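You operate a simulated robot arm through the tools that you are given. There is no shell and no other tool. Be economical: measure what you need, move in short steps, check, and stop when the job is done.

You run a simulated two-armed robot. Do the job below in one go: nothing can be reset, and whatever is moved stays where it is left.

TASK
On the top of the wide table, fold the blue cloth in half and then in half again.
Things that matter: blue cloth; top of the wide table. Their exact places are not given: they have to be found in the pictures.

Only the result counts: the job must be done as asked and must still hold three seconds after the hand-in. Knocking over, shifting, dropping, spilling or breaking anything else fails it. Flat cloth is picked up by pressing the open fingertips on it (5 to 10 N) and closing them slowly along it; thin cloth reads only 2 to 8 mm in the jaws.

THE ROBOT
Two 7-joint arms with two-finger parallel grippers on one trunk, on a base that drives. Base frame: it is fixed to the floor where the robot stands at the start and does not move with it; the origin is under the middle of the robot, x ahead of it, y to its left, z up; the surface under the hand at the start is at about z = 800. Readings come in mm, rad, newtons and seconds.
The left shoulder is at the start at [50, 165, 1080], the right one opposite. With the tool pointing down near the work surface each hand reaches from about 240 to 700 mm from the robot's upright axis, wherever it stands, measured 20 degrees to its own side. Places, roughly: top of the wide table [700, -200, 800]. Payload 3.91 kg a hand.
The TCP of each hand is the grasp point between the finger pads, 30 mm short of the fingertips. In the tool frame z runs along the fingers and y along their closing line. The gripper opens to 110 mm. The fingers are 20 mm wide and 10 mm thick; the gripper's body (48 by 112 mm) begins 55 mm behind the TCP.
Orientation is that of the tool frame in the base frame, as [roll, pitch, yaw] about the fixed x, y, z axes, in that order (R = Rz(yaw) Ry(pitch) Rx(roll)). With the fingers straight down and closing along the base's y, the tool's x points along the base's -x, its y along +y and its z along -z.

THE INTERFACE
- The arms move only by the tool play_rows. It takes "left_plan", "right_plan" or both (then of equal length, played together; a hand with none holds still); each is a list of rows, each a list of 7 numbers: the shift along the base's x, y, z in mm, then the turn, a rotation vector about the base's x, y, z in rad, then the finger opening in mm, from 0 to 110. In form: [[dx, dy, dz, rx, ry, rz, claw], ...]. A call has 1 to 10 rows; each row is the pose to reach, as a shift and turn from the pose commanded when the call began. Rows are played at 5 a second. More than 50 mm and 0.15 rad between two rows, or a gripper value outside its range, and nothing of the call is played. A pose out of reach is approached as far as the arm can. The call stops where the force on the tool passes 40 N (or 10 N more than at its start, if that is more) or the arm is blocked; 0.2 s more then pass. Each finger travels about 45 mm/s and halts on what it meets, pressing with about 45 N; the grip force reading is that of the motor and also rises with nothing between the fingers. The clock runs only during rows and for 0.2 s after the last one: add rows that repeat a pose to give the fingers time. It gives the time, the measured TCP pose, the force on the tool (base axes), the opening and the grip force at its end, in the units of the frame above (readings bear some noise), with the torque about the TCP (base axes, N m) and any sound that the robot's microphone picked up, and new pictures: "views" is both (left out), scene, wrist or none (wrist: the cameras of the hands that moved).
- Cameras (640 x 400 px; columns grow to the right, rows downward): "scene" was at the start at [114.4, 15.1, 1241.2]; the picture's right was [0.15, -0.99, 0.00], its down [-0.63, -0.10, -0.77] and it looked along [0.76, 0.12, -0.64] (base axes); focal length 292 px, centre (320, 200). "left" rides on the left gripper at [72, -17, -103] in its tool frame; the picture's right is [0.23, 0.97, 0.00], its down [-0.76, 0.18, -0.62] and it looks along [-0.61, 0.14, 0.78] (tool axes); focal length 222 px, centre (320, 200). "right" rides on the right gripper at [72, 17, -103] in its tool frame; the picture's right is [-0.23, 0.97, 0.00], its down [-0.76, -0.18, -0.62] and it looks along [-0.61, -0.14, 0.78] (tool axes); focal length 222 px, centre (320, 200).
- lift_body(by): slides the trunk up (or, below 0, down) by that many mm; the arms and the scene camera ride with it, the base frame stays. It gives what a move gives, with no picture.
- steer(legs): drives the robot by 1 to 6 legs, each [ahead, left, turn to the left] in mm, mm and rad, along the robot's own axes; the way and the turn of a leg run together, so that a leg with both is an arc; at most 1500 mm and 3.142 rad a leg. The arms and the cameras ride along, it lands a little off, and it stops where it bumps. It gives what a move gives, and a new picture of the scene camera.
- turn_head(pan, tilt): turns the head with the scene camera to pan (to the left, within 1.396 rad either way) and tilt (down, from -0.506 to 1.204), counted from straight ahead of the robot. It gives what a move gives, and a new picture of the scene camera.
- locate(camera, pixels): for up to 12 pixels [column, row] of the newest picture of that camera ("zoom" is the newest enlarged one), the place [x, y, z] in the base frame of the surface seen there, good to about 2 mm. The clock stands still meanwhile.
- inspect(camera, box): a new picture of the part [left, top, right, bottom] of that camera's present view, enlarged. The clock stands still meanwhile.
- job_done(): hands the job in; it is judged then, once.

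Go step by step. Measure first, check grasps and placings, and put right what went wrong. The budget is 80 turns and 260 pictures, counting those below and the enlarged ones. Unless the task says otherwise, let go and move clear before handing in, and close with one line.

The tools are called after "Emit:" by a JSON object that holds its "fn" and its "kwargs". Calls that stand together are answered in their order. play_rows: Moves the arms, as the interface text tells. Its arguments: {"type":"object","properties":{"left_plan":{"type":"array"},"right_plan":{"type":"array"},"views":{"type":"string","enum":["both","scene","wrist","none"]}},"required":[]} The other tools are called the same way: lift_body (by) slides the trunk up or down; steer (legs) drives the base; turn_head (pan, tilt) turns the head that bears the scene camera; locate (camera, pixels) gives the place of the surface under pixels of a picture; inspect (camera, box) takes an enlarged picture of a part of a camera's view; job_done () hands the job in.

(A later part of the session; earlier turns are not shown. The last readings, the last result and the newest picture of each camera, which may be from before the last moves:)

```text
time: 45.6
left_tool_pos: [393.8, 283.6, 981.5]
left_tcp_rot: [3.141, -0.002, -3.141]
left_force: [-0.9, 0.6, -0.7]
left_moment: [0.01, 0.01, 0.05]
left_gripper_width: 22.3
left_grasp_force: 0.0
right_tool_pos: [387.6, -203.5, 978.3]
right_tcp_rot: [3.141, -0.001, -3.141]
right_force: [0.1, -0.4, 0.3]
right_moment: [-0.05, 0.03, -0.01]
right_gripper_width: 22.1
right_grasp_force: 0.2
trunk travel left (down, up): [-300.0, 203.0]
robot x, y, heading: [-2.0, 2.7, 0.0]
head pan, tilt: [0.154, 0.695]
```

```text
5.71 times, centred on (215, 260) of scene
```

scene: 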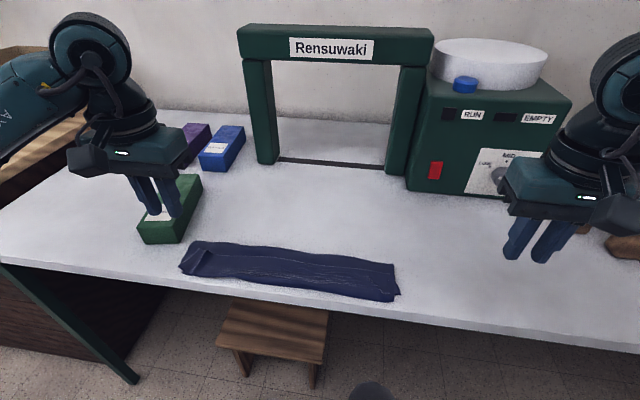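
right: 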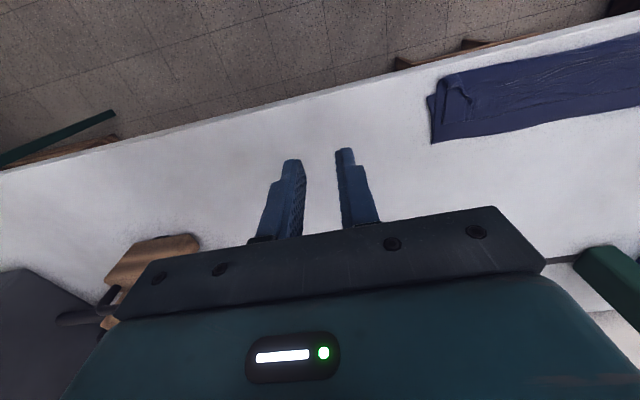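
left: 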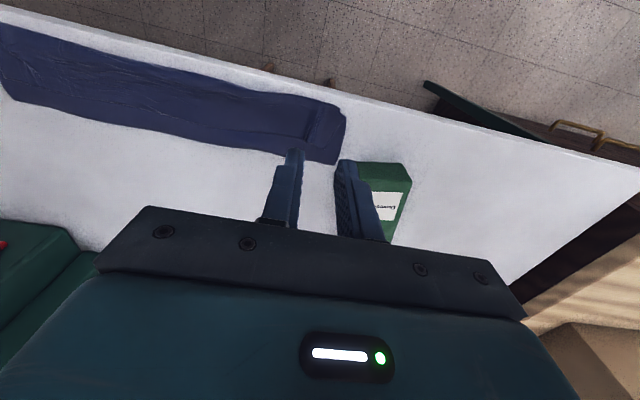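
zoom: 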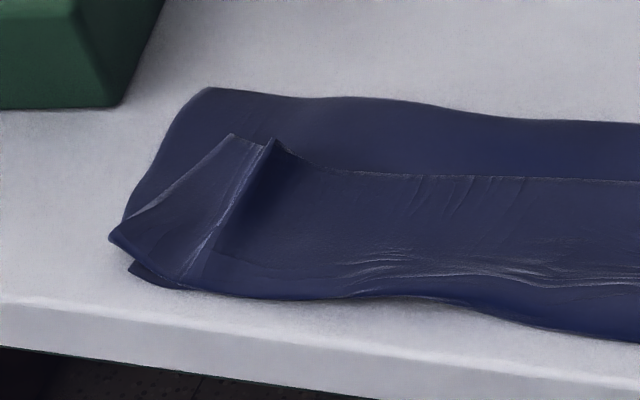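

The upper layer's edge is folded back about 50 mm because the cloth hung slack when the hands came down; the crease sits at x≈475. I'll regrip that flap near its corners, lift it and lay it down again with tension. First I locate the left pleat.

Emit:
{"fn": "locate", "kwargs": {"camera": "zoom", "pixels": [[268, 142], [235, 190], [200, 250], [185, 285], [230, 137], [112, 232], [130, 265], [310, 165], [400, 174], [300, 297]]}}

Emit:
{"fn": "inspect", "kwargs": {"camera": "left", "box": [200, 60, 380, 180]}}

```text
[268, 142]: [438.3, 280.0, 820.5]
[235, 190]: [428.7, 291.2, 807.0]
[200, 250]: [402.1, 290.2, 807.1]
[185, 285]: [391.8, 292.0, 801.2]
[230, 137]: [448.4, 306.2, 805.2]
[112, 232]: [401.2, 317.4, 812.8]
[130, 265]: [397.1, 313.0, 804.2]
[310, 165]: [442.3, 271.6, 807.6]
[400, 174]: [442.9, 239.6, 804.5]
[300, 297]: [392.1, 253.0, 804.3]
```

```text
3.33 times, centred on (290, 120) of left
```

zoom: 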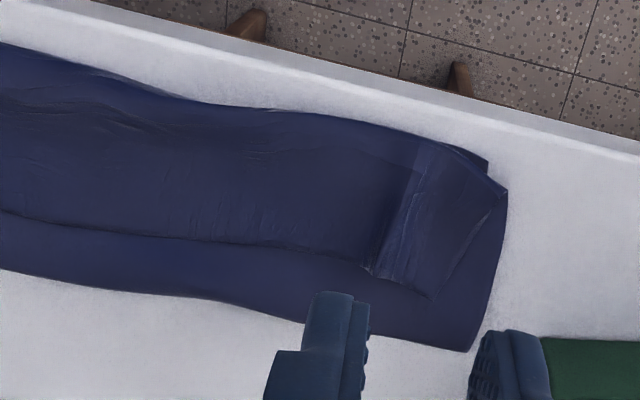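

I'll grip the left pleat at about (432,285) and the right flap at about (434,−36). I move both hands above these spots.

Emit:
{"fn": "play_rows", "kwargs": {"left_plan": [[10, 0, 0, 0, 0, 0, 30], [20, 0, -10, 0, 0, 0, 32], [38, 1, -40, 0, 0, 0, 32], [38, 1, -80, 0, 0, 0, 32], [38, 1, -115, 0, 0, 0, 32], [38, 1, -133, 0, 0, 0, 32]], "right_plan": [[10, 45, 0, 0, 0, 0, 28], [20, 90, -10, 0, 0, 0, 28], [35, 130, -30, 0, 0, 0, 28], [45, 166, -60, 0, 0, 0, 28], [46, 167, -105, 0, 0, 0, 28], [46, 167, -132, 0, 0, 0, 28]]}}

Emit:
{"fn": "inspect", "kwargs": {"camera": "left", "box": [220, 60, 440, 220]}}

Emit:
{"fn": "inspect", "kwargs": {"camera": "right", "box": [220, 60, 440, 220]}}

```text
time: 47.0
left_tool_pos: [430.8, 284.6, 847.1]
left_tcp_rot: [3.142, 0.0, -3.141]
left_force: [-0.8, 0.6, 0.1]
left_moment: [-0.03, 0.01, -0.01]
left_gripper_width: 32.1
left_grasp_force: 0.0
right_tool_pos: [434.0, -35.8, 847.4]
right_tcp_rot: [3.141, -0.001, -3.141]
right_force: [0.3, 0.8, 0.0]
right_moment: [0.0, 0.0, 0.01]
right_gripper_width: 27.9
right_grasp_force: 0.1
trunk travel left (down, up): [-300.0, 203.0]
robot x, y, heading: [2.3, -1.1, -0.003]
head pan, tilt: [0.154, 0.695]
```

scene: 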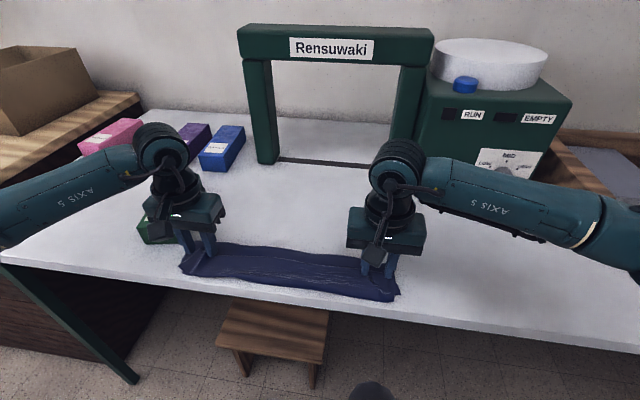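
right: 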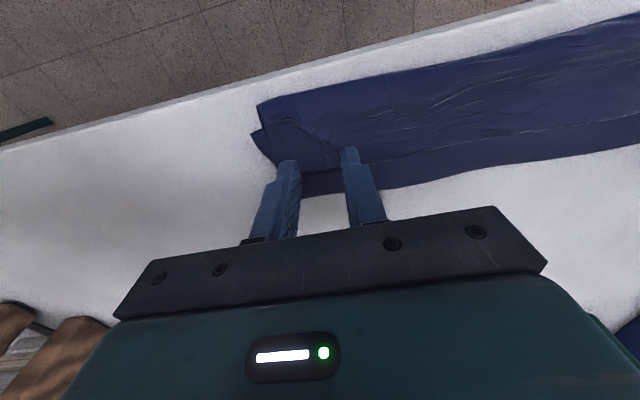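
left: 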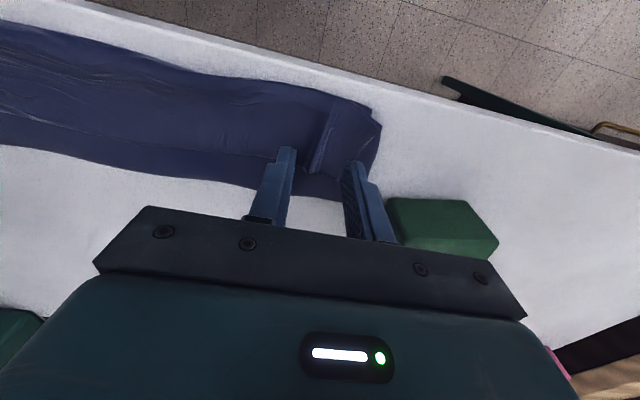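

```text
2.50 times, centred on (330, 140) of left
```

zoom: 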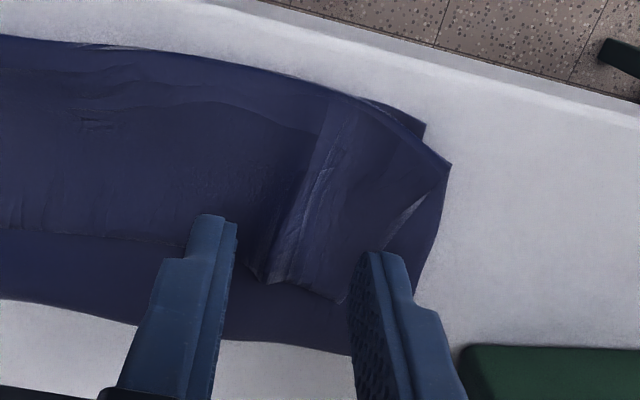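

```text
2.50 times, centred on (330, 140) of right
```

zoom: 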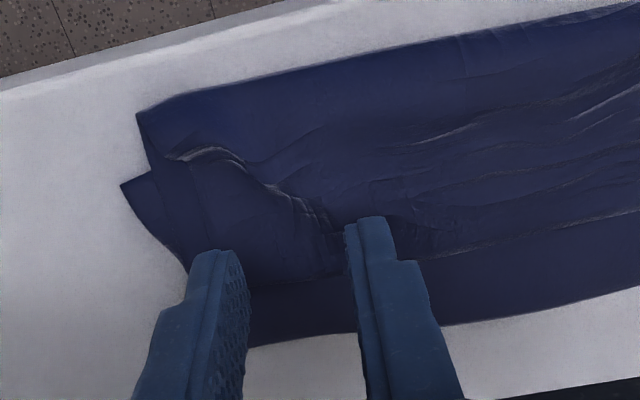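

The left pleat sits between the fingers and the right fingers stand on the flap. I lower both until light contact.

Emit:
{"fn": "play_rows", "kwargs": {"left_plan": [[0, 0, -5, 0, 0, 0, 32], [0, 0, -9, 0, 0, 0, 32], [0, 0, -11, 0, 0, 0, 32], [0, 0, -12, 0, 0, 0, 32]], "right_plan": [[-2, 4, -5, 0, 0, 0, 28], [-2, 4, -9, 0, 0, 0, 28], [-2, 4, -12, 0, 0, 0, 28], [-2, 4, -13, 0, 0, 0, 28]], "views": "none"}}

```text
time: 48.0
left_tool_pos: [432.1, 285.8, 835.5]
left_tcp_rot: [3.141, 0.001, 3.141]
left_force: [-0.2, 0.1, -0.1]
left_moment: [-0.01, 0.01, 0.05]
left_gripper_width: 32.1
left_grasp_force: 0.1
right_tool_pos: [431.9, -31.1, 836.3]
right_tcp_rot: [-3.141, 0.001, -3.141]
right_force: [-0.5, 0.1, 0.1]
right_moment: [-0.02, 0.02, 0.03]
right_gripper_width: 28.0
right_grasp_force: 0.1
trunk travel left (down, up): [-300.0, 203.0]
robot x, y, heading: [-1.6, 4.3, 0.003]
head pan, tilt: [0.154, 0.695]
```

Emit:
{"fn": "play_rows", "kwargs": {"left_plan": [[0, 0, -2, 0, 0, 0, 32], [0, 0, -3, 0, 0, 0, 32]], "right_plan": [[0, 0, -2, 0, 0, 0, 28], [0, 0, -4, 0, 0, 0, 28]], "views": "none"}}

```text
time: 48.6
left_tool_pos: [430.6, 284.8, 833.3]
left_tcp_rot: [3.141, 0.003, 3.141]
left_force: [0.6, -1.0, 4.1]
left_moment: [0.02, 0.0, -0.02]
left_gripper_width: 31.8
left_grasp_force: 0.0
right_tool_pos: [432.9, -31.4, 833.2]
right_tcp_rot: [-3.141, 0.005, -3.14]
right_force: [0.5, -0.6, 9.6]
right_moment: [-0.09, 0.01, -0.01]
right_gripper_width: 28.2
right_grasp_force: 0.1
trunk travel left (down, up): [-300.0, 203.0]
robot x, y, heading: [2.3, 1.1, 0.0]
head pan, tilt: [0.154, 0.695]
```

Contact is 4 and 10 N. I close slowly and lift 25 mm.

Emit:
{"fn": "play_rows", "kwargs": {"left_plan": [[0, 0, 0, 0, 0, 0, 27], [0, 0, 0, 0, 0, 0, 22], [0, 0, 0, 0, 0, 0, 17], [0, 0, 0, 0, 0, 0, 12], [0, 0, 0, 0, 0, 0, 8], [0, 0, 0, 0, 0, 0, 4], [0, 0, 0, 0, 0, 0, 0], [0, 0, 0, 0, 0, 0, 0], [0, 0, 10, 0, 0, 0, 0], [0, 0, 30, 0, 0, 0, 0]], "right_plan": [[0, 0, 0, 0, 0, 0, 24], [0, 0, 0, 0, 0, 0, 20], [0, 0, 0, 0, 0, 0, 16], [0, 0, 0, 0, 0, 0, 12], [0, 0, 0, 0, 0, 0, 8], [0, 0, 0, 0, 0, 0, 4], [0, 0, 0, 0, 0, 0, 0], [0, 0, 0, 0, 0, 0, 0], [0, 0, 10, 0, 0, 0, 0], [0, 0, 30, 0, 0, 0, 0]]}}

Emit:
{"fn": "inspect", "kwargs": {"camera": "scene", "box": [170, 200, 410, 310]}}

```text
time: 50.8
left_tool_pos: [430.5, 285.1, 861.9]
left_tcp_rot: [-3.141, 0.001, -3.141]
left_force: [0.5, -6.3, -0.6]
left_moment: [-0.22, -0.05, 0.02]
left_gripper_width: 2.2
left_grasp_force: 42.3
right_tool_pos: [430.4, -31.5, 861.5]
right_tcp_rot: [-3.14, -0.002, -3.141]
right_force: [-0.5, 6.3, 0.1]
right_moment: [0.22, 0.04, 0.05]
right_gripper_width: 2.0
right_grasp_force: 42.4
trunk travel left (down, up): [-300.0, 203.0]
robot x, y, heading: [1.5, -2.2, 0.001]
head pan, tilt: [0.154, 0.695]
```

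scene: 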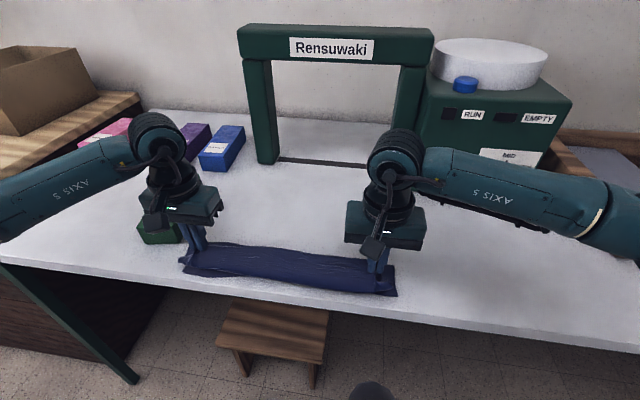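
right: 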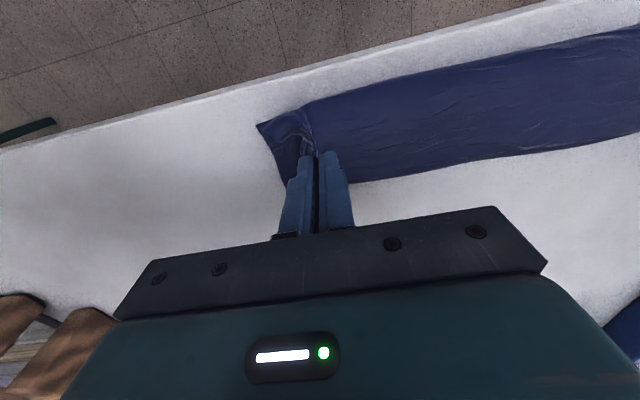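
left: 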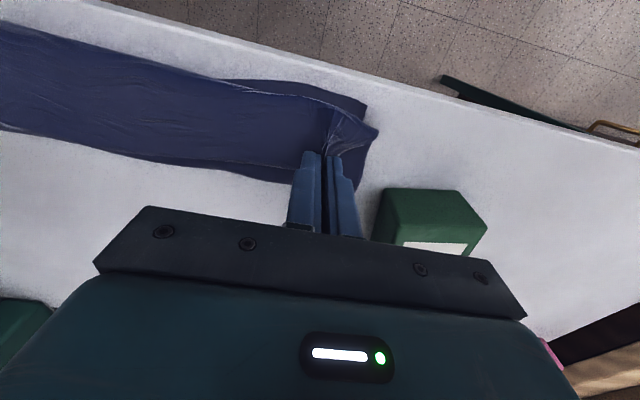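

```text
2.67 times, centred on (290, 255) of scene
```

zoom: 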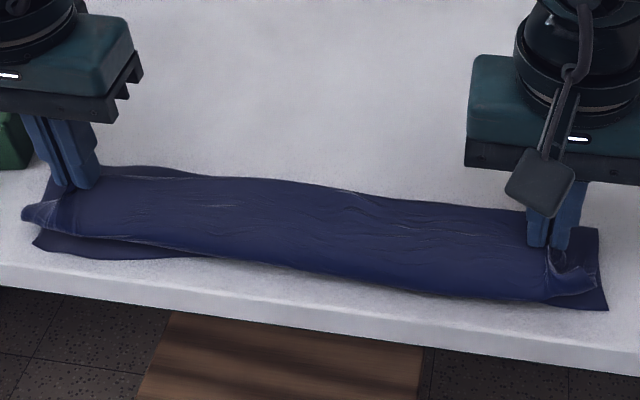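

Both hold the edge with slight sideways tension. I lift to about 110 mm and move forward to x≈500 so the flap unrolls and the crease goes back.

Emit:
{"fn": "play_rows", "kwargs": {"left_plan": [[5, -1, 25, 0, 0, 0, 0], [15, -2, 50, 0, 0, 0, 0], [30, -2, 70, 0, 0, 0, 0], [50, -2, 80, 0, 0, 0, 0], [70, -2, 80, 0, 0, 0, 0], [90, -2, 75, 0, 0, 0, 0]], "right_plan": [[5, 1, 25, 0, 0, 0, 0], [15, 2, 50, 0, 0, 0, 0], [30, 2, 70, 0, 0, 0, 0], [50, 2, 80, 0, 0, 0, 0], [70, 2, 80, 0, 0, 0, 0], [90, 2, 75, 0, 0, 0, 0]], "views": "scene"}}

Emit:
{"fn": "inspect", "kwargs": {"camera": "scene", "box": [170, 160, 440, 320]}}

```text
time: 52.2
left_tool_pos: [520.4, 282.9, 937.4]
left_tcp_rot: [-3.141, -0.003, 3.141]
left_force: [1.0, -1.2, -1.1]
left_moment: [-0.08, 0.04, 0.02]
left_gripper_width: 2.0
left_grasp_force: 42.5
right_tool_pos: [523.1, -29.4, 937.5]
right_tcp_rot: [3.141, -0.001, 3.141]
right_force: [-0.4, 1.8, 1.1]
right_moment: [0.09, -0.02, -0.01]
right_gripper_width: 2.3
right_grasp_force: 42.5
trunk travel left (down, up): [-300.0, 203.0]
robot x, y, heading: [0.6, 1.3, -0.001]
head pan, tilt: [0.154, 0.695]
```

scene: 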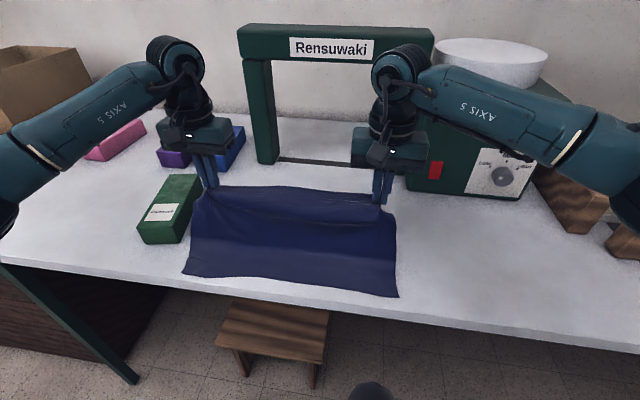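

```text
2.37 times, centred on (305, 240) of scene
```

zoom: 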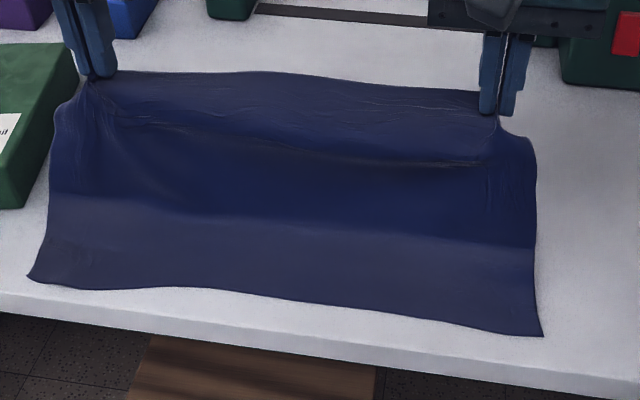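

The cloth came up cleanly and the lower half lies flat. I now lay the edge down toward x≈417 on a tight arc that keeps the sheet taut, stopping 12 mm above.

Emit:
{"fn": "play_rows", "kwargs": {"left_plan": [[-10, 0, -7, 0, 0, 0, 0], [-20, 0, -15, 0, 0, 0, 0], [-35, 0, -20, 0, 0, 0, 0], [-48, 0, -25, 0, 0, 0, 0], [-62, 0, -33, 0, 0, 0, 0], [-73, 0, -41, 0, 0, 0, 0], [-84, 0, -52, 0, 0, 0, 0], [-93, 0, -64, 0, 0, 0, 0], [-101, 0, -82, 0, 0, 0, 0], [-103, 0, -92, 0, 0, 0, 0]], "right_plan": [[-10, 0, -7, 0, 0, 0, 0], [-20, 0, -15, 0, 0, 0, 0], [-35, 0, -20, 0, 0, 0, 0], [-48, 0, -25, 0, 0, 0, 0], [-62, 0, -33, 0, 0, 0, 0], [-73, 0, -41, 0, 0, 0, 0], [-84, 0, -52, 0, 0, 0, 0], [-93, 0, -64, 0, 0, 0, 0], [-101, 0, -82, 0, 0, 0, 0], [-103, 0, -92, 0, 0, 0, 0]]}}

Emit:
{"fn": "inspect", "kwargs": {"camera": "scene", "box": [170, 190, 410, 310]}}

```text
time: 54.4
left_tool_pos: [418.3, 282.4, 845.6]
left_tcp_rot: [-3.141, 0.001, 3.141]
left_force: [-1.2, -1.4, 0.4]
left_moment: [-0.05, -0.02, 0.0]
left_gripper_width: 2.0
left_grasp_force: 42.1
right_tool_pos: [418.5, -27.4, 844.6]
right_tcp_rot: [3.141, 0.001, 3.141]
right_force: [-0.3, 0.3, -0.1]
right_moment: [0.02, 0.0, 0.01]
right_gripper_width: 1.9
right_grasp_force: 42.7
trunk travel left (down, up): [-300.0, 203.0]
robot x, y, heading: [0.0, -1.4, 0.002]
head pan, tilt: [0.154, 0.695]
```

scene: 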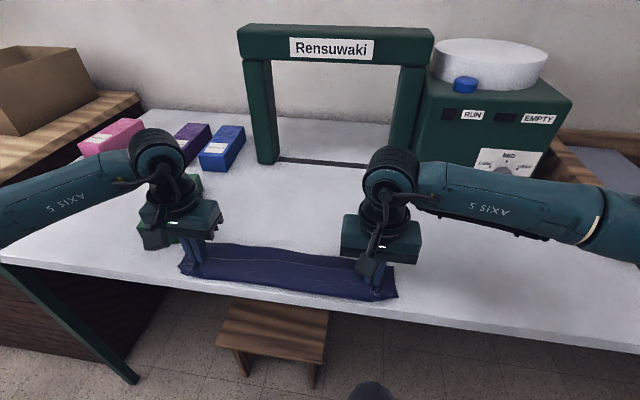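
right: 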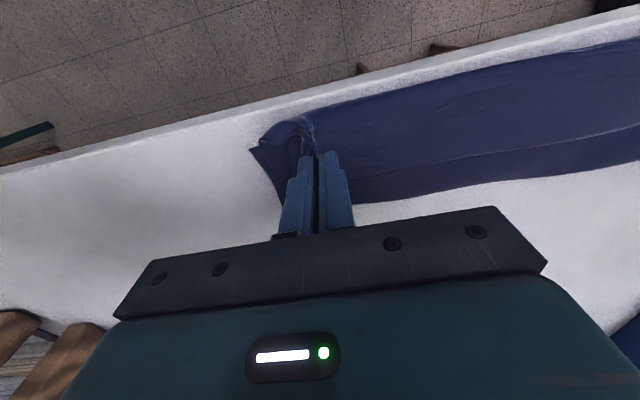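
left: 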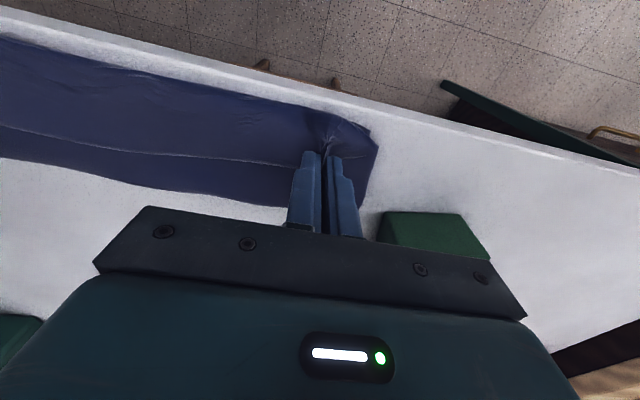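

```text
2.67 times, centred on (290, 250) of scene
```

zoom: 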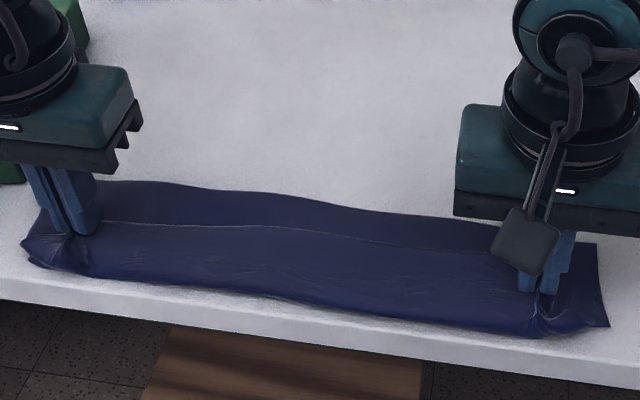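

The hand-held edge keeps trailing a folded-back strip whichever way I lay it. A better way is to lift the cloth by its centre line like over a clothesline, so both halves hang and line up, then lay it down. I first unfold by carrying this edge back to x≈590.

Emit:
{"fn": "play_rows", "kwargs": {"left_plan": [[5, 0, 25, 0, 0, 0, 0], [15, 0, 47, 0, 0, 0, 0], [35, 0, 67, 0, 0, 0, 0], [60, 0, 80, 0, 0, 0, 0], [85, 0, 86, 0, 0, 0, 0], [110, 0, 80, 0, 0, 0, 0], [135, 0, 62, 0, 0, 0, 0], [155, 0, 38, 0, 0, 0, 0], [168, 0, 15, 0, 0, 0, 0], [174, 0, 0, 0, 0, 0, 0]], "right_plan": [[5, 0, 25, 0, 0, 0, 0], [15, 0, 47, 0, 0, 0, 0], [35, 0, 67, 0, 0, 0, 0], [60, 0, 80, 0, 0, 0, 0], [85, 0, 86, 0, 0, 0, 0], [110, 0, 80, 0, 0, 0, 0], [135, 0, 62, 0, 0, 0, 0], [155, 0, 38, 0, 0, 0, 0], [168, 0, 15, 0, 0, 0, 0], [174, 0, 0, 0, 0, 0, 0]], "views": "scene"}}

Emit:
{"fn": "play_rows", "kwargs": {"left_plan": [[4, 3, -8, 0, 0, 0, 0], [4, 5, -10, 0, 0, 0, 0], [4, 5, -10, 0, 0, 0, 10], [4, 5, -10, 0, 0, 0, 22], [4, 5, -5, 0, 0, 0, 26], [4, 5, 15, 0, 0, 0, 26], [0, 5, 55, 0, 0, 0, 26], [-20, 5, 95, 0, 0, 0, 26]], "right_plan": [[4, -3, -8, 0, 0, 0, 0], [4, -5, -10, 0, 0, 0, 0], [4, -5, -10, 0, 0, 0, 10], [4, -5, -10, 0, 0, 0, 22], [4, -5, -5, 0, 0, 0, 26], [4, -5, 15, 0, 0, 0, 26], [0, -5, 55, 0, 0, 0, 26], [-20, -5, 95, 0, 0, 0, 26]], "views": "scene"}}

Emit:
{"fn": "inspect", "kwargs": {"camera": "scene", "box": [170, 170, 440, 320]}}

```text
time: 56.6
left_tool_pos: [592.4, 282.6, 843.5]
left_tcp_rot: [-3.141, 0.001, 3.14]
left_force: [0.9, -0.1, -0.8]
left_moment: [-0.04, -0.02, 0.03]
left_gripper_width: 2.6
left_grasp_force: 42.1
right_tool_pos: [594.7, -28.0, 844.4]
right_tcp_rot: [3.141, -0.001, -3.141]
right_force: [-0.6, -0.3, -0.7]
right_moment: [0.02, 0.0, 0.0]
right_gripper_width: 1.7
right_grasp_force: 42.1
trunk travel left (down, up): [-300.0, 203.0]
robot x, y, heading: [-0.4, -1.8, -0.005]
head pan, tilt: [0.154, 0.695]
```

scene: 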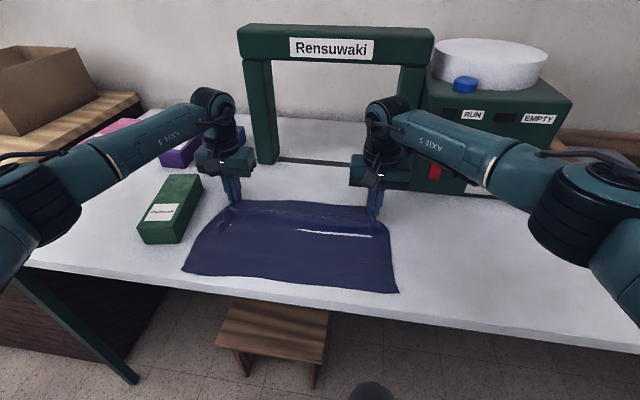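

```text
time: 58.4
left_tool_pos: [571.5, 288.1, 941.5]
left_tcp_rot: [-3.141, 0.003, -3.14]
left_force: [-0.4, -0.2, 0.5]
left_moment: [0.01, 0.01, 0.01]
left_gripper_width: 25.7
left_grasp_force: 0.2
right_tool_pos: [572.8, -34.3, 942.9]
right_tcp_rot: [3.139, 0.001, 3.14]
right_force: [-0.5, 0.3, -0.2]
right_moment: [-0.01, -0.04, 0.05]
right_gripper_width: 25.8
right_grasp_force: 0.1
trunk travel left (down, up): [-300.0, 203.0]
robot x, y, heading: [0.6, -0.2, 0.001]
head pan, tilt: [0.154, 0.695]
```

scene: 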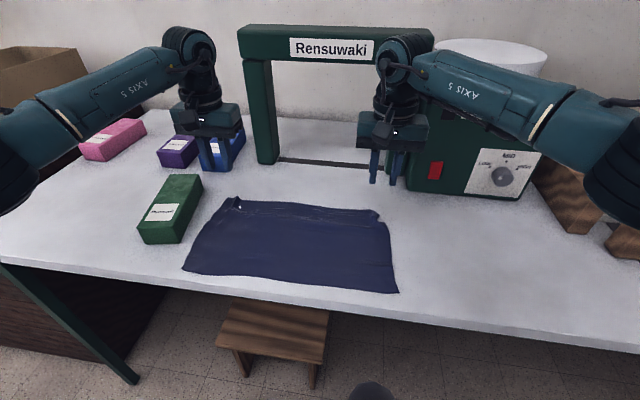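

```text
2.37 times, centred on (305, 245) of scene
```

zoom: 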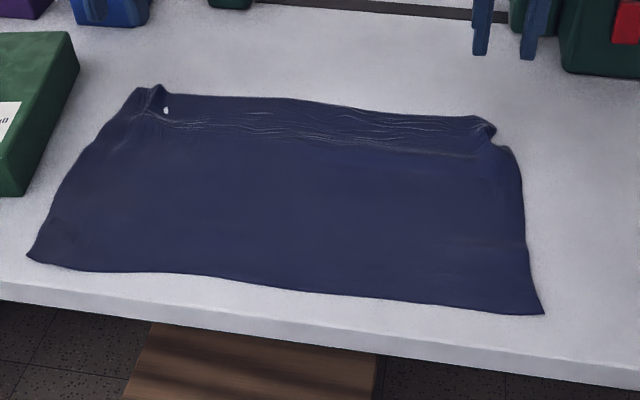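

The cloth is unfolded with small puckers at the far corners. I measure it to find the centre line.

Emit:
{"fn": "locate", "kwargs": {"camera": "zoom", "pixels": [[138, 88], [160, 88], [300, 100], [400, 110], [490, 122], [508, 148], [524, 220], [543, 313], [400, 298], [200, 275], [28, 257], [75, 175]]}}

Emit:
{"fn": "inspect", "kwargs": {"camera": "scene", "box": [210, 185, 300, 245]}}

Emit:
{"fn": "inspect", "kwargs": {"camera": "scene", "box": [310, 190, 410, 250]}}

```text
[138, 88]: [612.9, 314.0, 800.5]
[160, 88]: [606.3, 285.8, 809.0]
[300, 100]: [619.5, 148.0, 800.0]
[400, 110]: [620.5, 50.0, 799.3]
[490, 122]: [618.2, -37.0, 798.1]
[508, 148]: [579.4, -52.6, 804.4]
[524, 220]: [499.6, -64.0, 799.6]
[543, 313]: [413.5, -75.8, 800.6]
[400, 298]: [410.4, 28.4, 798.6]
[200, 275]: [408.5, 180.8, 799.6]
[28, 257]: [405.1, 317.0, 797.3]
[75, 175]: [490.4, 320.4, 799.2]
```

```text
6.67 times, centred on (255, 215) of scene
```

zoom: 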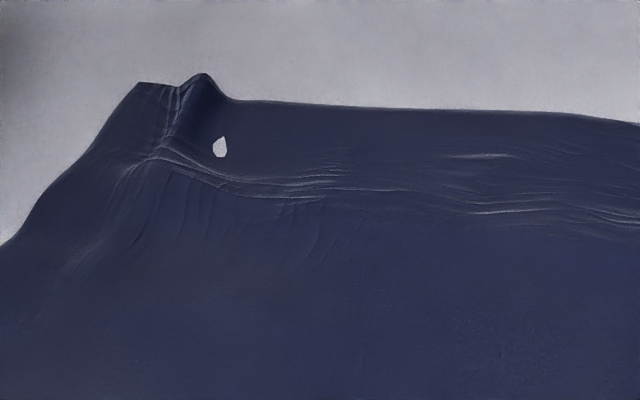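

```text
6.40 times, centred on (360, 220) of scene
```

zoom: 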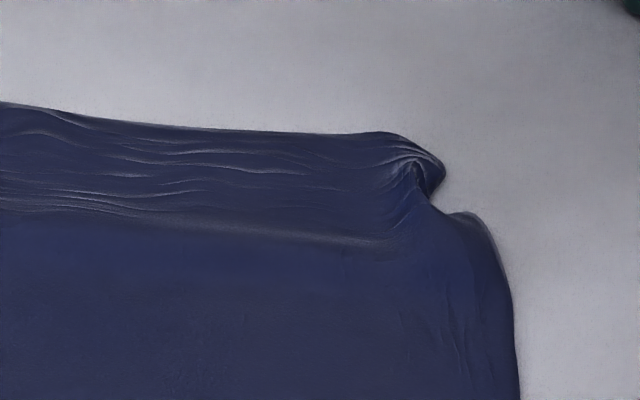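

The cloth spans x 409–619, so its centre line is x≈514. I turn both hands to close along x above (514, 293) and (514, −38).

Emit:
{"fn": "play_rows", "kwargs": {"left_plan": [[-6, 0, 0, 0, 0, 0.15, 28], [-12, 1, 0, 0, 0, 0.3, 28], [-18, 1, 0, 0, 0, 0.45, 28], [-24, 2, 0, 0, 0, 0.6, 28], [-30, 2, 0, 0, 0, 0.75, 28], [-36, 3, 0, 0, 0, 0.9, 28], [-42, 3, -10, 0, 0, 1.05, 28], [-48, 4, -30, 0, 0, 1.2, 28], [-54, 4, -50, 0, 0, 1.35, 28], [-58, 4, -70, 0, 0, 1.5, 28]], "right_plan": [[-6, 0, 0, 0, 0, -0.15, 28], [-12, 0, 0, 0, 0, -0.3, 28], [-18, -1, 0, 0, 0, -0.45, 28], [-24, -1, 0, 0, 0, -0.6, 28], [-30, -2, 0, 0, 0, -0.75, 28], [-36, -2, 0, 0, 0, -0.9, 28], [-42, -3, -10, 0, 0, -1.05, 28], [-48, -3, -30, 0, 0, -1.2, 28], [-54, -4, -50, 0, 0, -1.35, 28], [-59, -4, -70, 0, 0, -1.5, 28]], "views": "wrist"}}

```text
time: 60.6
left_tool_pos: [514.0, 291.8, 869.1]
left_tcp_rot: [-3.141, 0.0, -1.639]
left_force: [0.3, -0.4, 0.0]
left_moment: [-0.01, -0.01, -0.01]
left_gripper_width: 27.9
left_grasp_force: 0.0
right_tool_pos: [515.2, -38.5, 869.6]
right_tcp_rot: [3.141, 0.0, 1.64]
right_force: [-0.2, 0.2, -0.2]
right_moment: [-0.01, 0.0, 0.02]
right_gripper_width: 28.1
right_grasp_force: 0.1
trunk travel left (down, up): [-300.0, 203.0]
robot x, y, heading: [-3.0, -0.9, 0.004]
head pan, tilt: [0.154, 0.695]
```

right: 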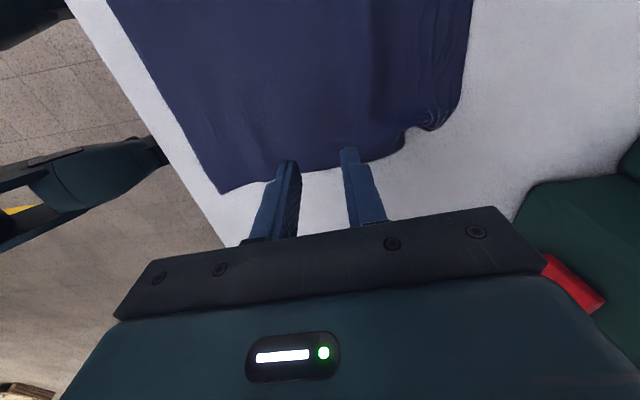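
left: 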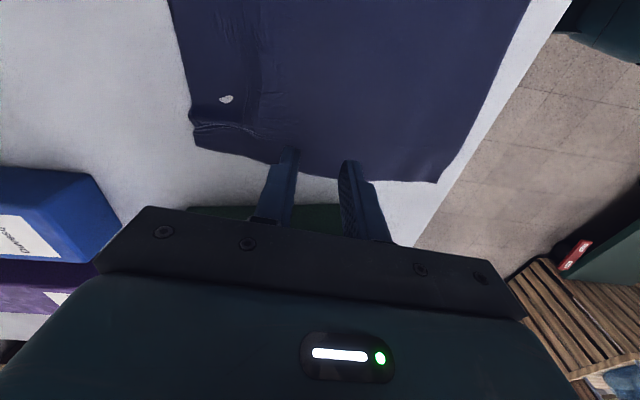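

Both hands stand over the centre line. I go down to a light press.

Emit:
{"fn": "play_rows", "kwargs": {"left_plan": [[0, -2, -15, 0, 0, 0.07, 28], [0, -2, -28, 0, 0, 0.07, 28], [0, -2, -34, 0, 0, 0.07, 28], [0, -2, -38, 0, 0, 0.07, 28]], "right_plan": [[-1, 2, -15, 0, 0, -0.07, 28], [-1, 2, -28, 0, 0, -0.07, 28], [-1, 2, -34, 0, 0, -0.07, 28], [-1, 2, -38, 0, 0, -0.07, 28]], "views": "none"}}

```text
time: 61.6
left_tool_pos: [514.5, 290.3, 832.0]
left_tcp_rot: [-3.14, 0.0, -1.569]
left_force: [0.1, 0.9, 1.4]
left_moment: [0.04, 0.0, -0.01]
left_gripper_width: 28.0
left_grasp_force: 0.0
right_tool_pos: [513.6, -37.1, 830.9]
right_tcp_rot: [3.141, 0.0, 1.572]
right_force: [-1.4, 0.3, 0.4]
right_moment: [0.01, -0.02, 0.02]
right_gripper_width: 28.1
right_grasp_force: 0.0
trunk travel left (down, up): [-300.0, 203.0]
robot x, y, heading: [0.2, 4.4, -0.002]
head pan, tilt: [0.154, 0.695]
```

Contact is just starting; I press 2 mm more and close slowly, then lift a little.

Emit:
{"fn": "play_rows", "kwargs": {"left_plan": [[0, 0, -1.5, 0, 0, 0, 28], [0, 0, -1.5, 0, 0, 0, 23], [0, 0, -1.5, 0, 0, 0, 18], [0, 0, -1.5, 0, 0, 0, 13], [0, 0, -1.5, 0, 0, 0, 8], [0, 0, -1.5, 0, 0, 0, 3], [0, 0, -1.5, 0, 0, 0, 0], [0, 0, -1.5, 0, 0, 0, 0], [0, 0, 10, 0, 0, 0, 0], [0, 0, 30, 0, 0, 0, 0]], "right_plan": [[0, 0, -2, 0, 0, 0, 28], [0, 0, -2, 0, 0, 0, 23], [0, 0, -2, 0, 0, 0, 18], [0, 0, -2, 0, 0, 0, 13], [0, 0, -2, 0, 0, 0, 8], [0, 0, -2, 0, 0, 0, 3], [0, 0, -2, 0, 0, 0, 0], [0, 0, -2, 0, 0, 0, 0], [0, 0, 10, 0, 0, 0, 0], [0, 0, 30, 0, 0, 0, 0]]}}

```text
time: 63.8
left_tool_pos: [512.1, 290.3, 861.9]
left_tcp_rot: [3.14, 0.0, -1.572]
left_force: [0.4, 0.3, -0.3]
left_moment: [0.0, 0.02, 0.0]
left_gripper_width: 0.0
left_grasp_force: 37.7
right_tool_pos: [513.9, -36.7, 861.7]
right_tcp_rot: [-3.14, -0.001, 1.573]
right_force: [1.1, 0.5, -0.2]
right_moment: [-0.01, -0.02, 0.01]
right_gripper_width: 2.1
right_grasp_force: 42.0
trunk travel left (down, up): [-300.0, 203.0]
robot x, y, heading: [-1.5, 0.4, 0.004]
head pan, tilt: [0.154, 0.695]
```

scene: 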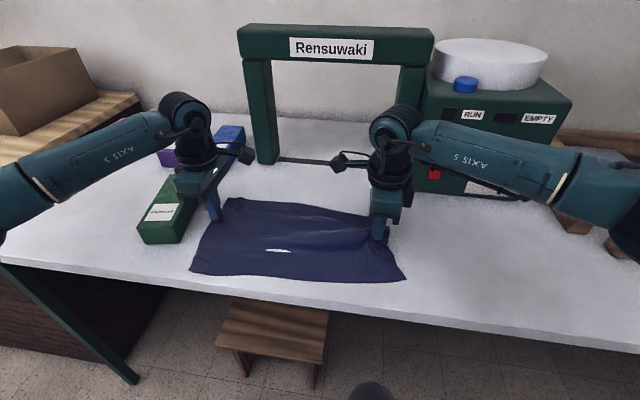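
right: 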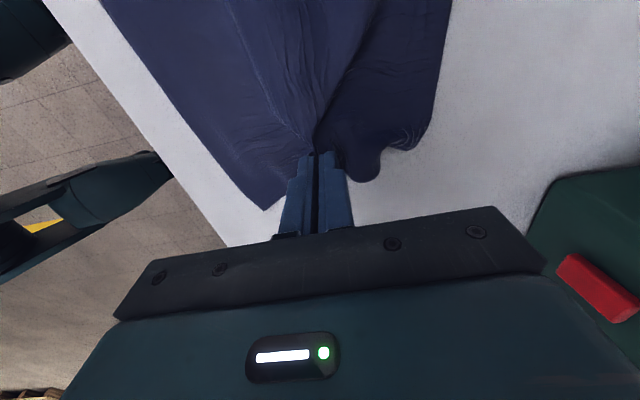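
left: 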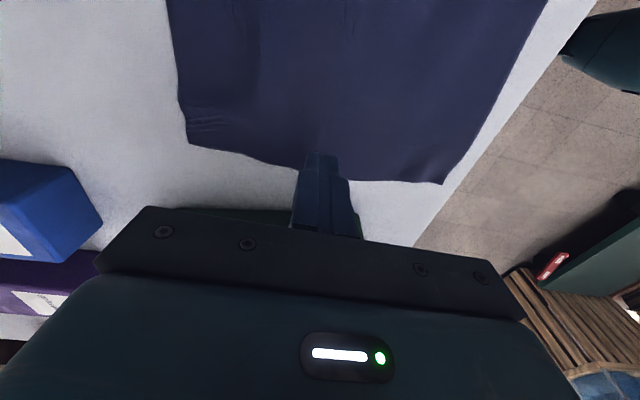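

Right holds (2.1 mm), left missed. I lower the right hand again and retry the left, 6 mm further in and pressing a little more.

Emit:
{"fn": "play_rows", "kwargs": {"left_plan": [[0, -3, 0, 0, 0, 0, 14], [0, -7, 0, 0, 0, 0, 28], [0, -7, -15, 0, 0, 0, 28], [0, -7, -26, 0, 0, 0, 28], [0, -7, -30, 0, 0, 0, 28], [0, -7, -32.5, 0, 0, 0, 28]], "right_plan": [[0, 0, -5, 0, 0, 0, 0], [0, 0, -12, 0, 0, 0, 0], [0, 0, -20, 0, 0, 0, 0], [0, 0, -22, 0, 0, 0, 0], [0, 0, -22, 0, 0, 0, 0], [0, 0, -22, 0, 0, 0, 0]], "views": "wrist"}}

```text
time: 65.2
left_tool_pos: [515.0, 283.2, 831.6]
left_tcp_rot: [-3.14, -0.001, -1.573]
left_force: [-1.5, 1.7, 6.5]
left_moment: [0.02, 0.07, 0.02]
left_gripper_width: 28.2
left_grasp_force: 0.6
right_tool_pos: [512.8, -36.5, 839.7]
right_tcp_rot: [3.14, -0.001, 1.572]
right_force: [0.4, 0.2, 0.8]
right_moment: [-0.01, -0.01, 0.01]
right_gripper_width: 1.6
right_grasp_force: 41.7
trunk travel left (down, up): [-300.0, 203.0]
robot x, y, heading: [-0.6, -1.5, 0.002]
head pan, tilt: [0.154, 0.695]
```

right: 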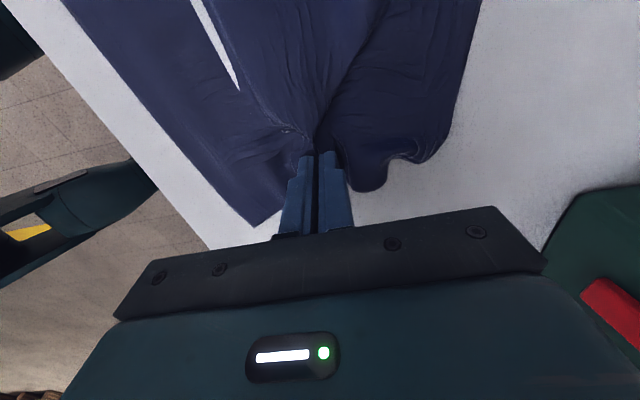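
left: 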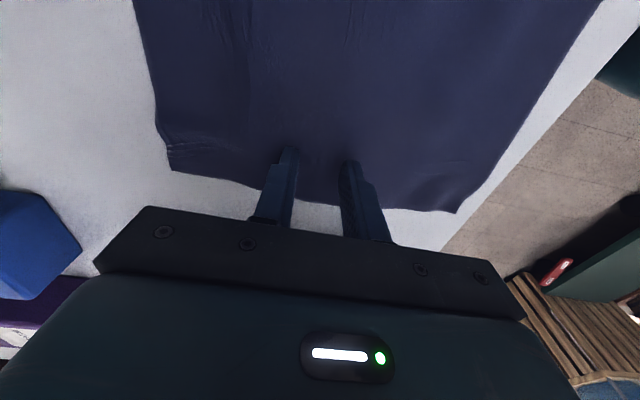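

Left presses with 6.5 N. I close it slowly and lift 15 mm.

Emit:
{"fn": "play_rows", "kwargs": {"left_plan": [[0, 0, -0.5, 0, 0, 0, 24], [0, 0, -0.5, 0, 0, 0, 20], [0, 0, -0.5, 0, 0, 0, 16], [0, 0, -0.5, 0, 0, 0, 12], [0, 0, -0.5, 0, 0, 0, 8], [0, 0, -0.5, 0, 0, 0, 4], [0, 0, -0.5, 0, 0, 0, 0], [0, 0, -0.5, 0, 0, 0, 0], [0, 0, 10, 0, 0, 0, 0], [0, 0, 30, 0, 0, 0, 0]], "right_plan": [[0, 0, 0, 0, 0, 0, 0], [0, 0, 0, 0, 0, 0, 0], [0, 0, 0, 0, 0, 0, 0], [0, 0, 0, 0, 0, 0, 0], [0, 0, 0, 0, 0, 0, 0], [0, 0, 0, 0, 0, 0, 0], [0, 0, 0, 0, 0, 0, 0], [0, 0, 0, 0, 0, 0, 0], [0, 0, 5, 0, 0, 0, 0], [0, 0, 22, 0, 0, 0, 0]]}}

```text
time: 67.4
left_tool_pos: [513.2, 281.9, 858.1]
left_tcp_rot: [3.139, 0.001, -1.57]
left_force: [-0.1, -0.2, -0.2]
left_moment: [-0.01, 0.0, 0.02]
left_gripper_width: 1.9
left_grasp_force: 41.9
right_tool_pos: [513.8, -36.4, 861.8]
right_tcp_rot: [3.141, 0.0, 1.574]
right_force: [0.4, 0.7, -0.2]
right_moment: [-0.02, 0.01, -0.01]
right_gripper_width: 1.6
right_grasp_force: 42.1
trunk travel left (down, up): [-300.0, 203.0]
robot x, y, heading: [-1.4, 1.2, 0.002]
head pan, tilt: [0.154, 0.695]
```

scene: 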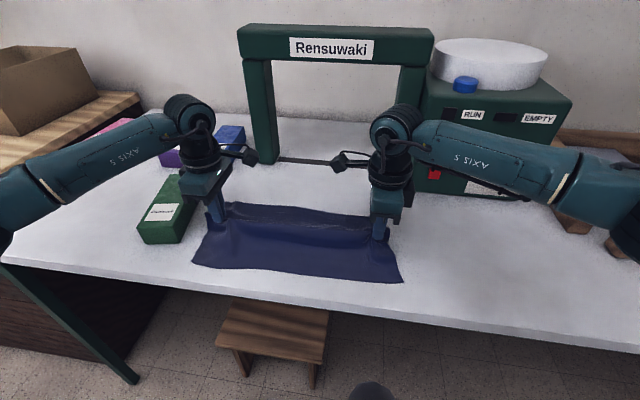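
right: 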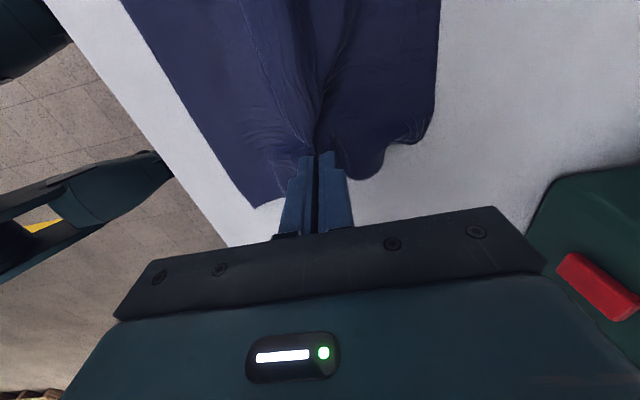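
left: 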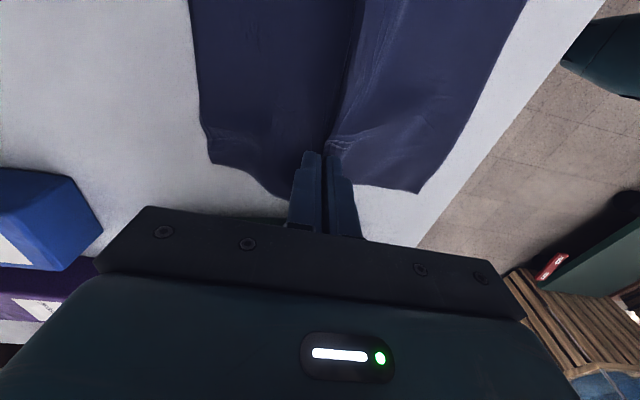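

Both hands hold the centre line. I lift 100 mm while stretching slightly outward, so the halves hang down.

Emit:
{"fn": "play_rows", "kwargs": {"left_plan": [[0, 1, 12, 0, 0, 0, 0], [0, 2, 24, 0, 0, 0, 0], [0, 3, 36, 0, 0, 0, 0], [0, 4, 48, 0, 0, 0, 0], [0, 4, 60, 0, 0, 0, 0], [0, 4, 72, 0, 0, 0, 0], [0, 4, 84, 0, 0, 0, 0], [0, 4, 96, 0, 0, 0, 0], [0, 4, 104, 0, 0, 0, 0], [0, 4, 104, 0, 0, 0, 0]], "right_plan": [[0, -1, 12, 0, 0, 0, 0], [0, -2, 24, 0, 0, 0, 0], [0, -3, 36, 0, 0, 0, 0], [0, -4, 48, 0, 0, 0, 0], [0, -4, 60, 0, 0, 0, 0], [0, -4, 72, 0, 0, 0, 0], [0, -4, 84, 0, 0, 0, 0], [0, -4, 96, 0, 0, 0, 0], [0, -4, 104, 0, 0, 0, 0], [0, -4, 104, 0, 0, 0, 0]]}}

Emit:
{"fn": "inspect", "kwargs": {"camera": "scene", "box": [180, 140, 440, 310]}}

```text
time: 69.6
left_tool_pos: [512.9, 287.3, 964.5]
left_tcp_rot: [-3.141, 0.0, -1.573]
left_force: [0.3, -3.6, -0.4]
left_moment: [-0.14, -0.02, 0.02]
left_gripper_width: 1.2
left_grasp_force: 41.8
right_tool_pos: [512.7, -42.1, 965.2]
right_tcp_rot: [3.141, -0.002, 1.572]
right_force: [1.9, 3.5, -1.2]
right_moment: [0.11, -0.02, -0.01]
right_gripper_width: 1.8
right_grasp_force: 42.1
trunk travel left (down, up): [-300.0, 203.0]
robot x, y, heading: [-0.9, 2.1, -0.004]
head pan, tilt: [0.154, 0.695]
```

scene: 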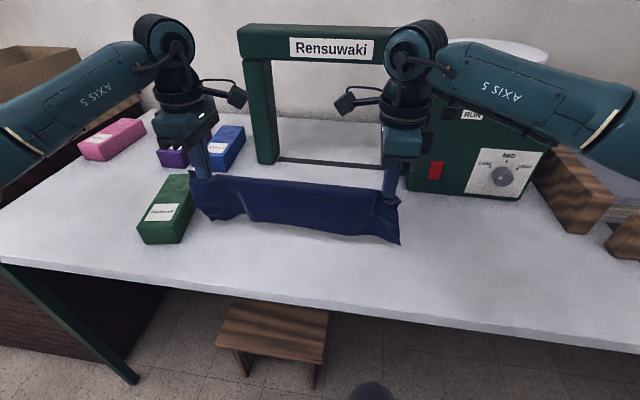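
right: 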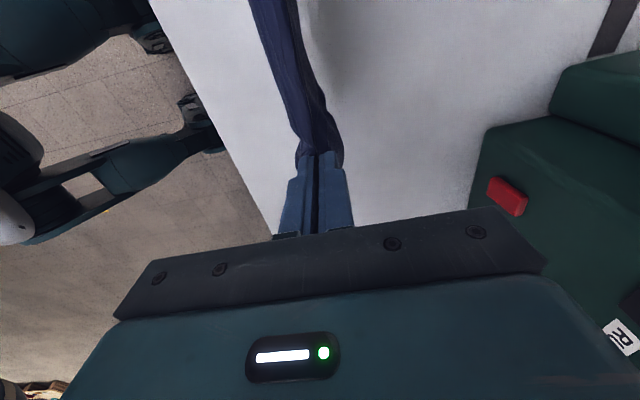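
left: 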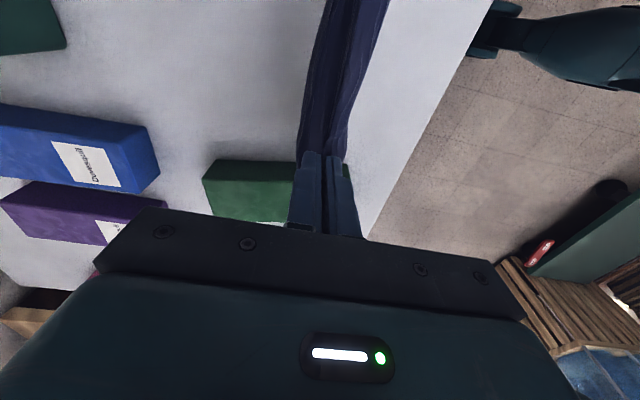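

```text
2.35 times, centred on (310, 225) of scene
```

zoom: 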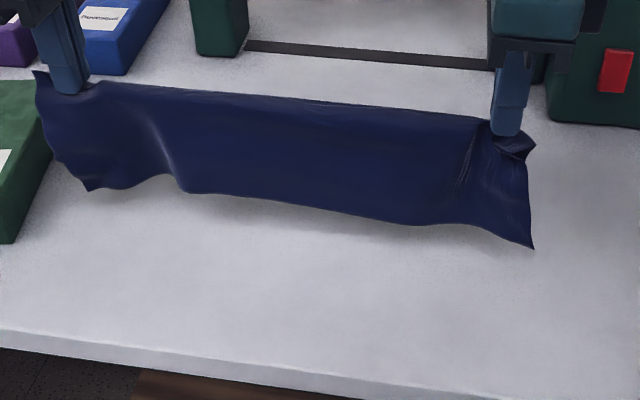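

The cloth hangs evenly over the line between the hands. I lower it and swing toward the robot, so the aligned edges touch first and the fold lays down flat.

Emit:
{"fn": "play_rows", "kwargs": {"left_plan": [[0, 0, -15, 0, 0, 0, 0], [-8, 0, -30, 0, 0, 0, 0], [-27, 0, -33, 0, 0, 0, 0], [-41, 0, -37, 0, 0, 0, 0], [-56, 0, -43, 0, 0, 0, 0], [-70, 0, -53, 0, 0, 0, 0], [-84, 0, -66, 0, 0, 0, 0], [-98, 0, -84, 0, 0, 0, 0], [-108, 0, -106, 0, 0, 0, 0], [-114, 0, -121, 0, 0, 0, 0]], "right_plan": [[0, 0, -15, 0, 0, 0, 0], [-8, 0, -30, 0, 0, 0, 0], [-27, 0, -33, 0, 0, 0, 0], [-41, 0, -37, 0, 0, 0, 0], [-56, 0, -43, 0, 0, 0, 0], [-70, 0, -53, 0, 0, 0, 0], [-84, 0, -66, 0, 0, 0, 0], [-98, 0, -84, 0, 0, 0, 0], [-108, 0, -106, 0, 0, 0, 0], [-114, 0, -121, 0, 0, 0, 0]]}}

Emit:
{"fn": "inspect", "kwargs": {"camera": "scene", "box": [170, 170, 440, 320]}}

```text
time: 71.8
left_tool_pos: [400.9, 288.2, 839.7]
left_tcp_rot: [-3.14, 0.001, -1.571]
left_force: [0.0, -3.4, -0.1]
left_moment: [-0.09, 0.0, 0.03]
left_gripper_width: 1.8
left_grasp_force: 42.3
right_tool_pos: [398.9, -37.8, 844.6]
right_tcp_rot: [-3.141, 0.0, 1.573]
right_force: [0.2, 3.9, 0.3]
right_moment: [0.08, -0.03, -0.03]
right_gripper_width: 1.9
right_grasp_force: 41.8
trunk travel left (down, up): [-300.0, 203.0]
robot x, y, heading: [3.7, -2.1, -0.002]
head pan, tilt: [0.154, 0.695]
```

scene: 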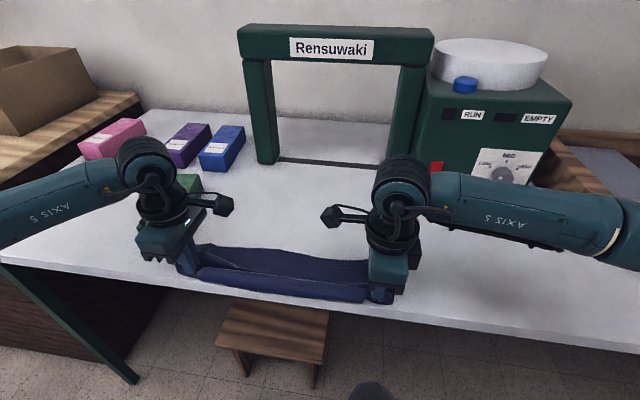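
right: 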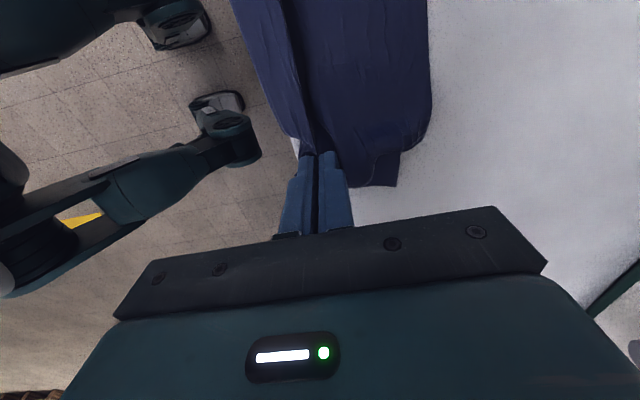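
left: 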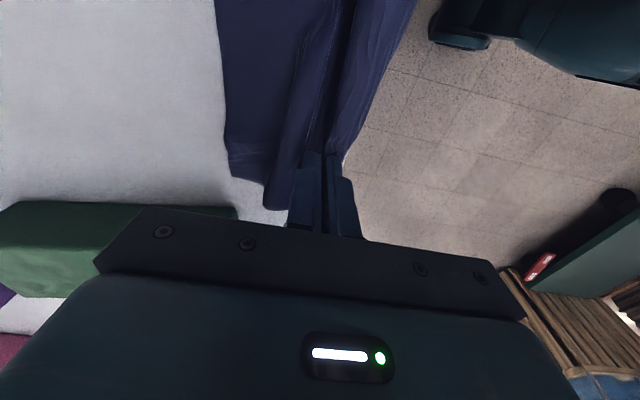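

```text
2.37 times, centred on (305, 245) of scene
```

zoom: 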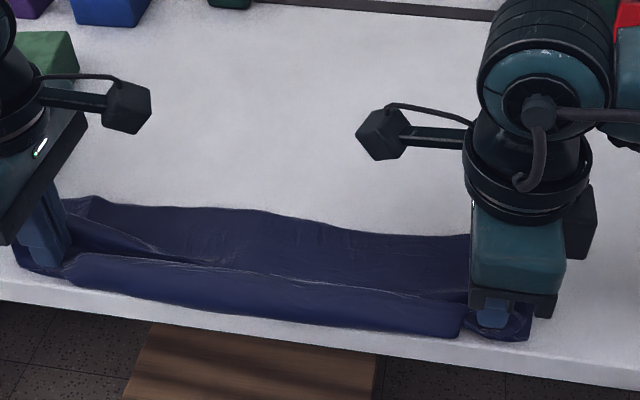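

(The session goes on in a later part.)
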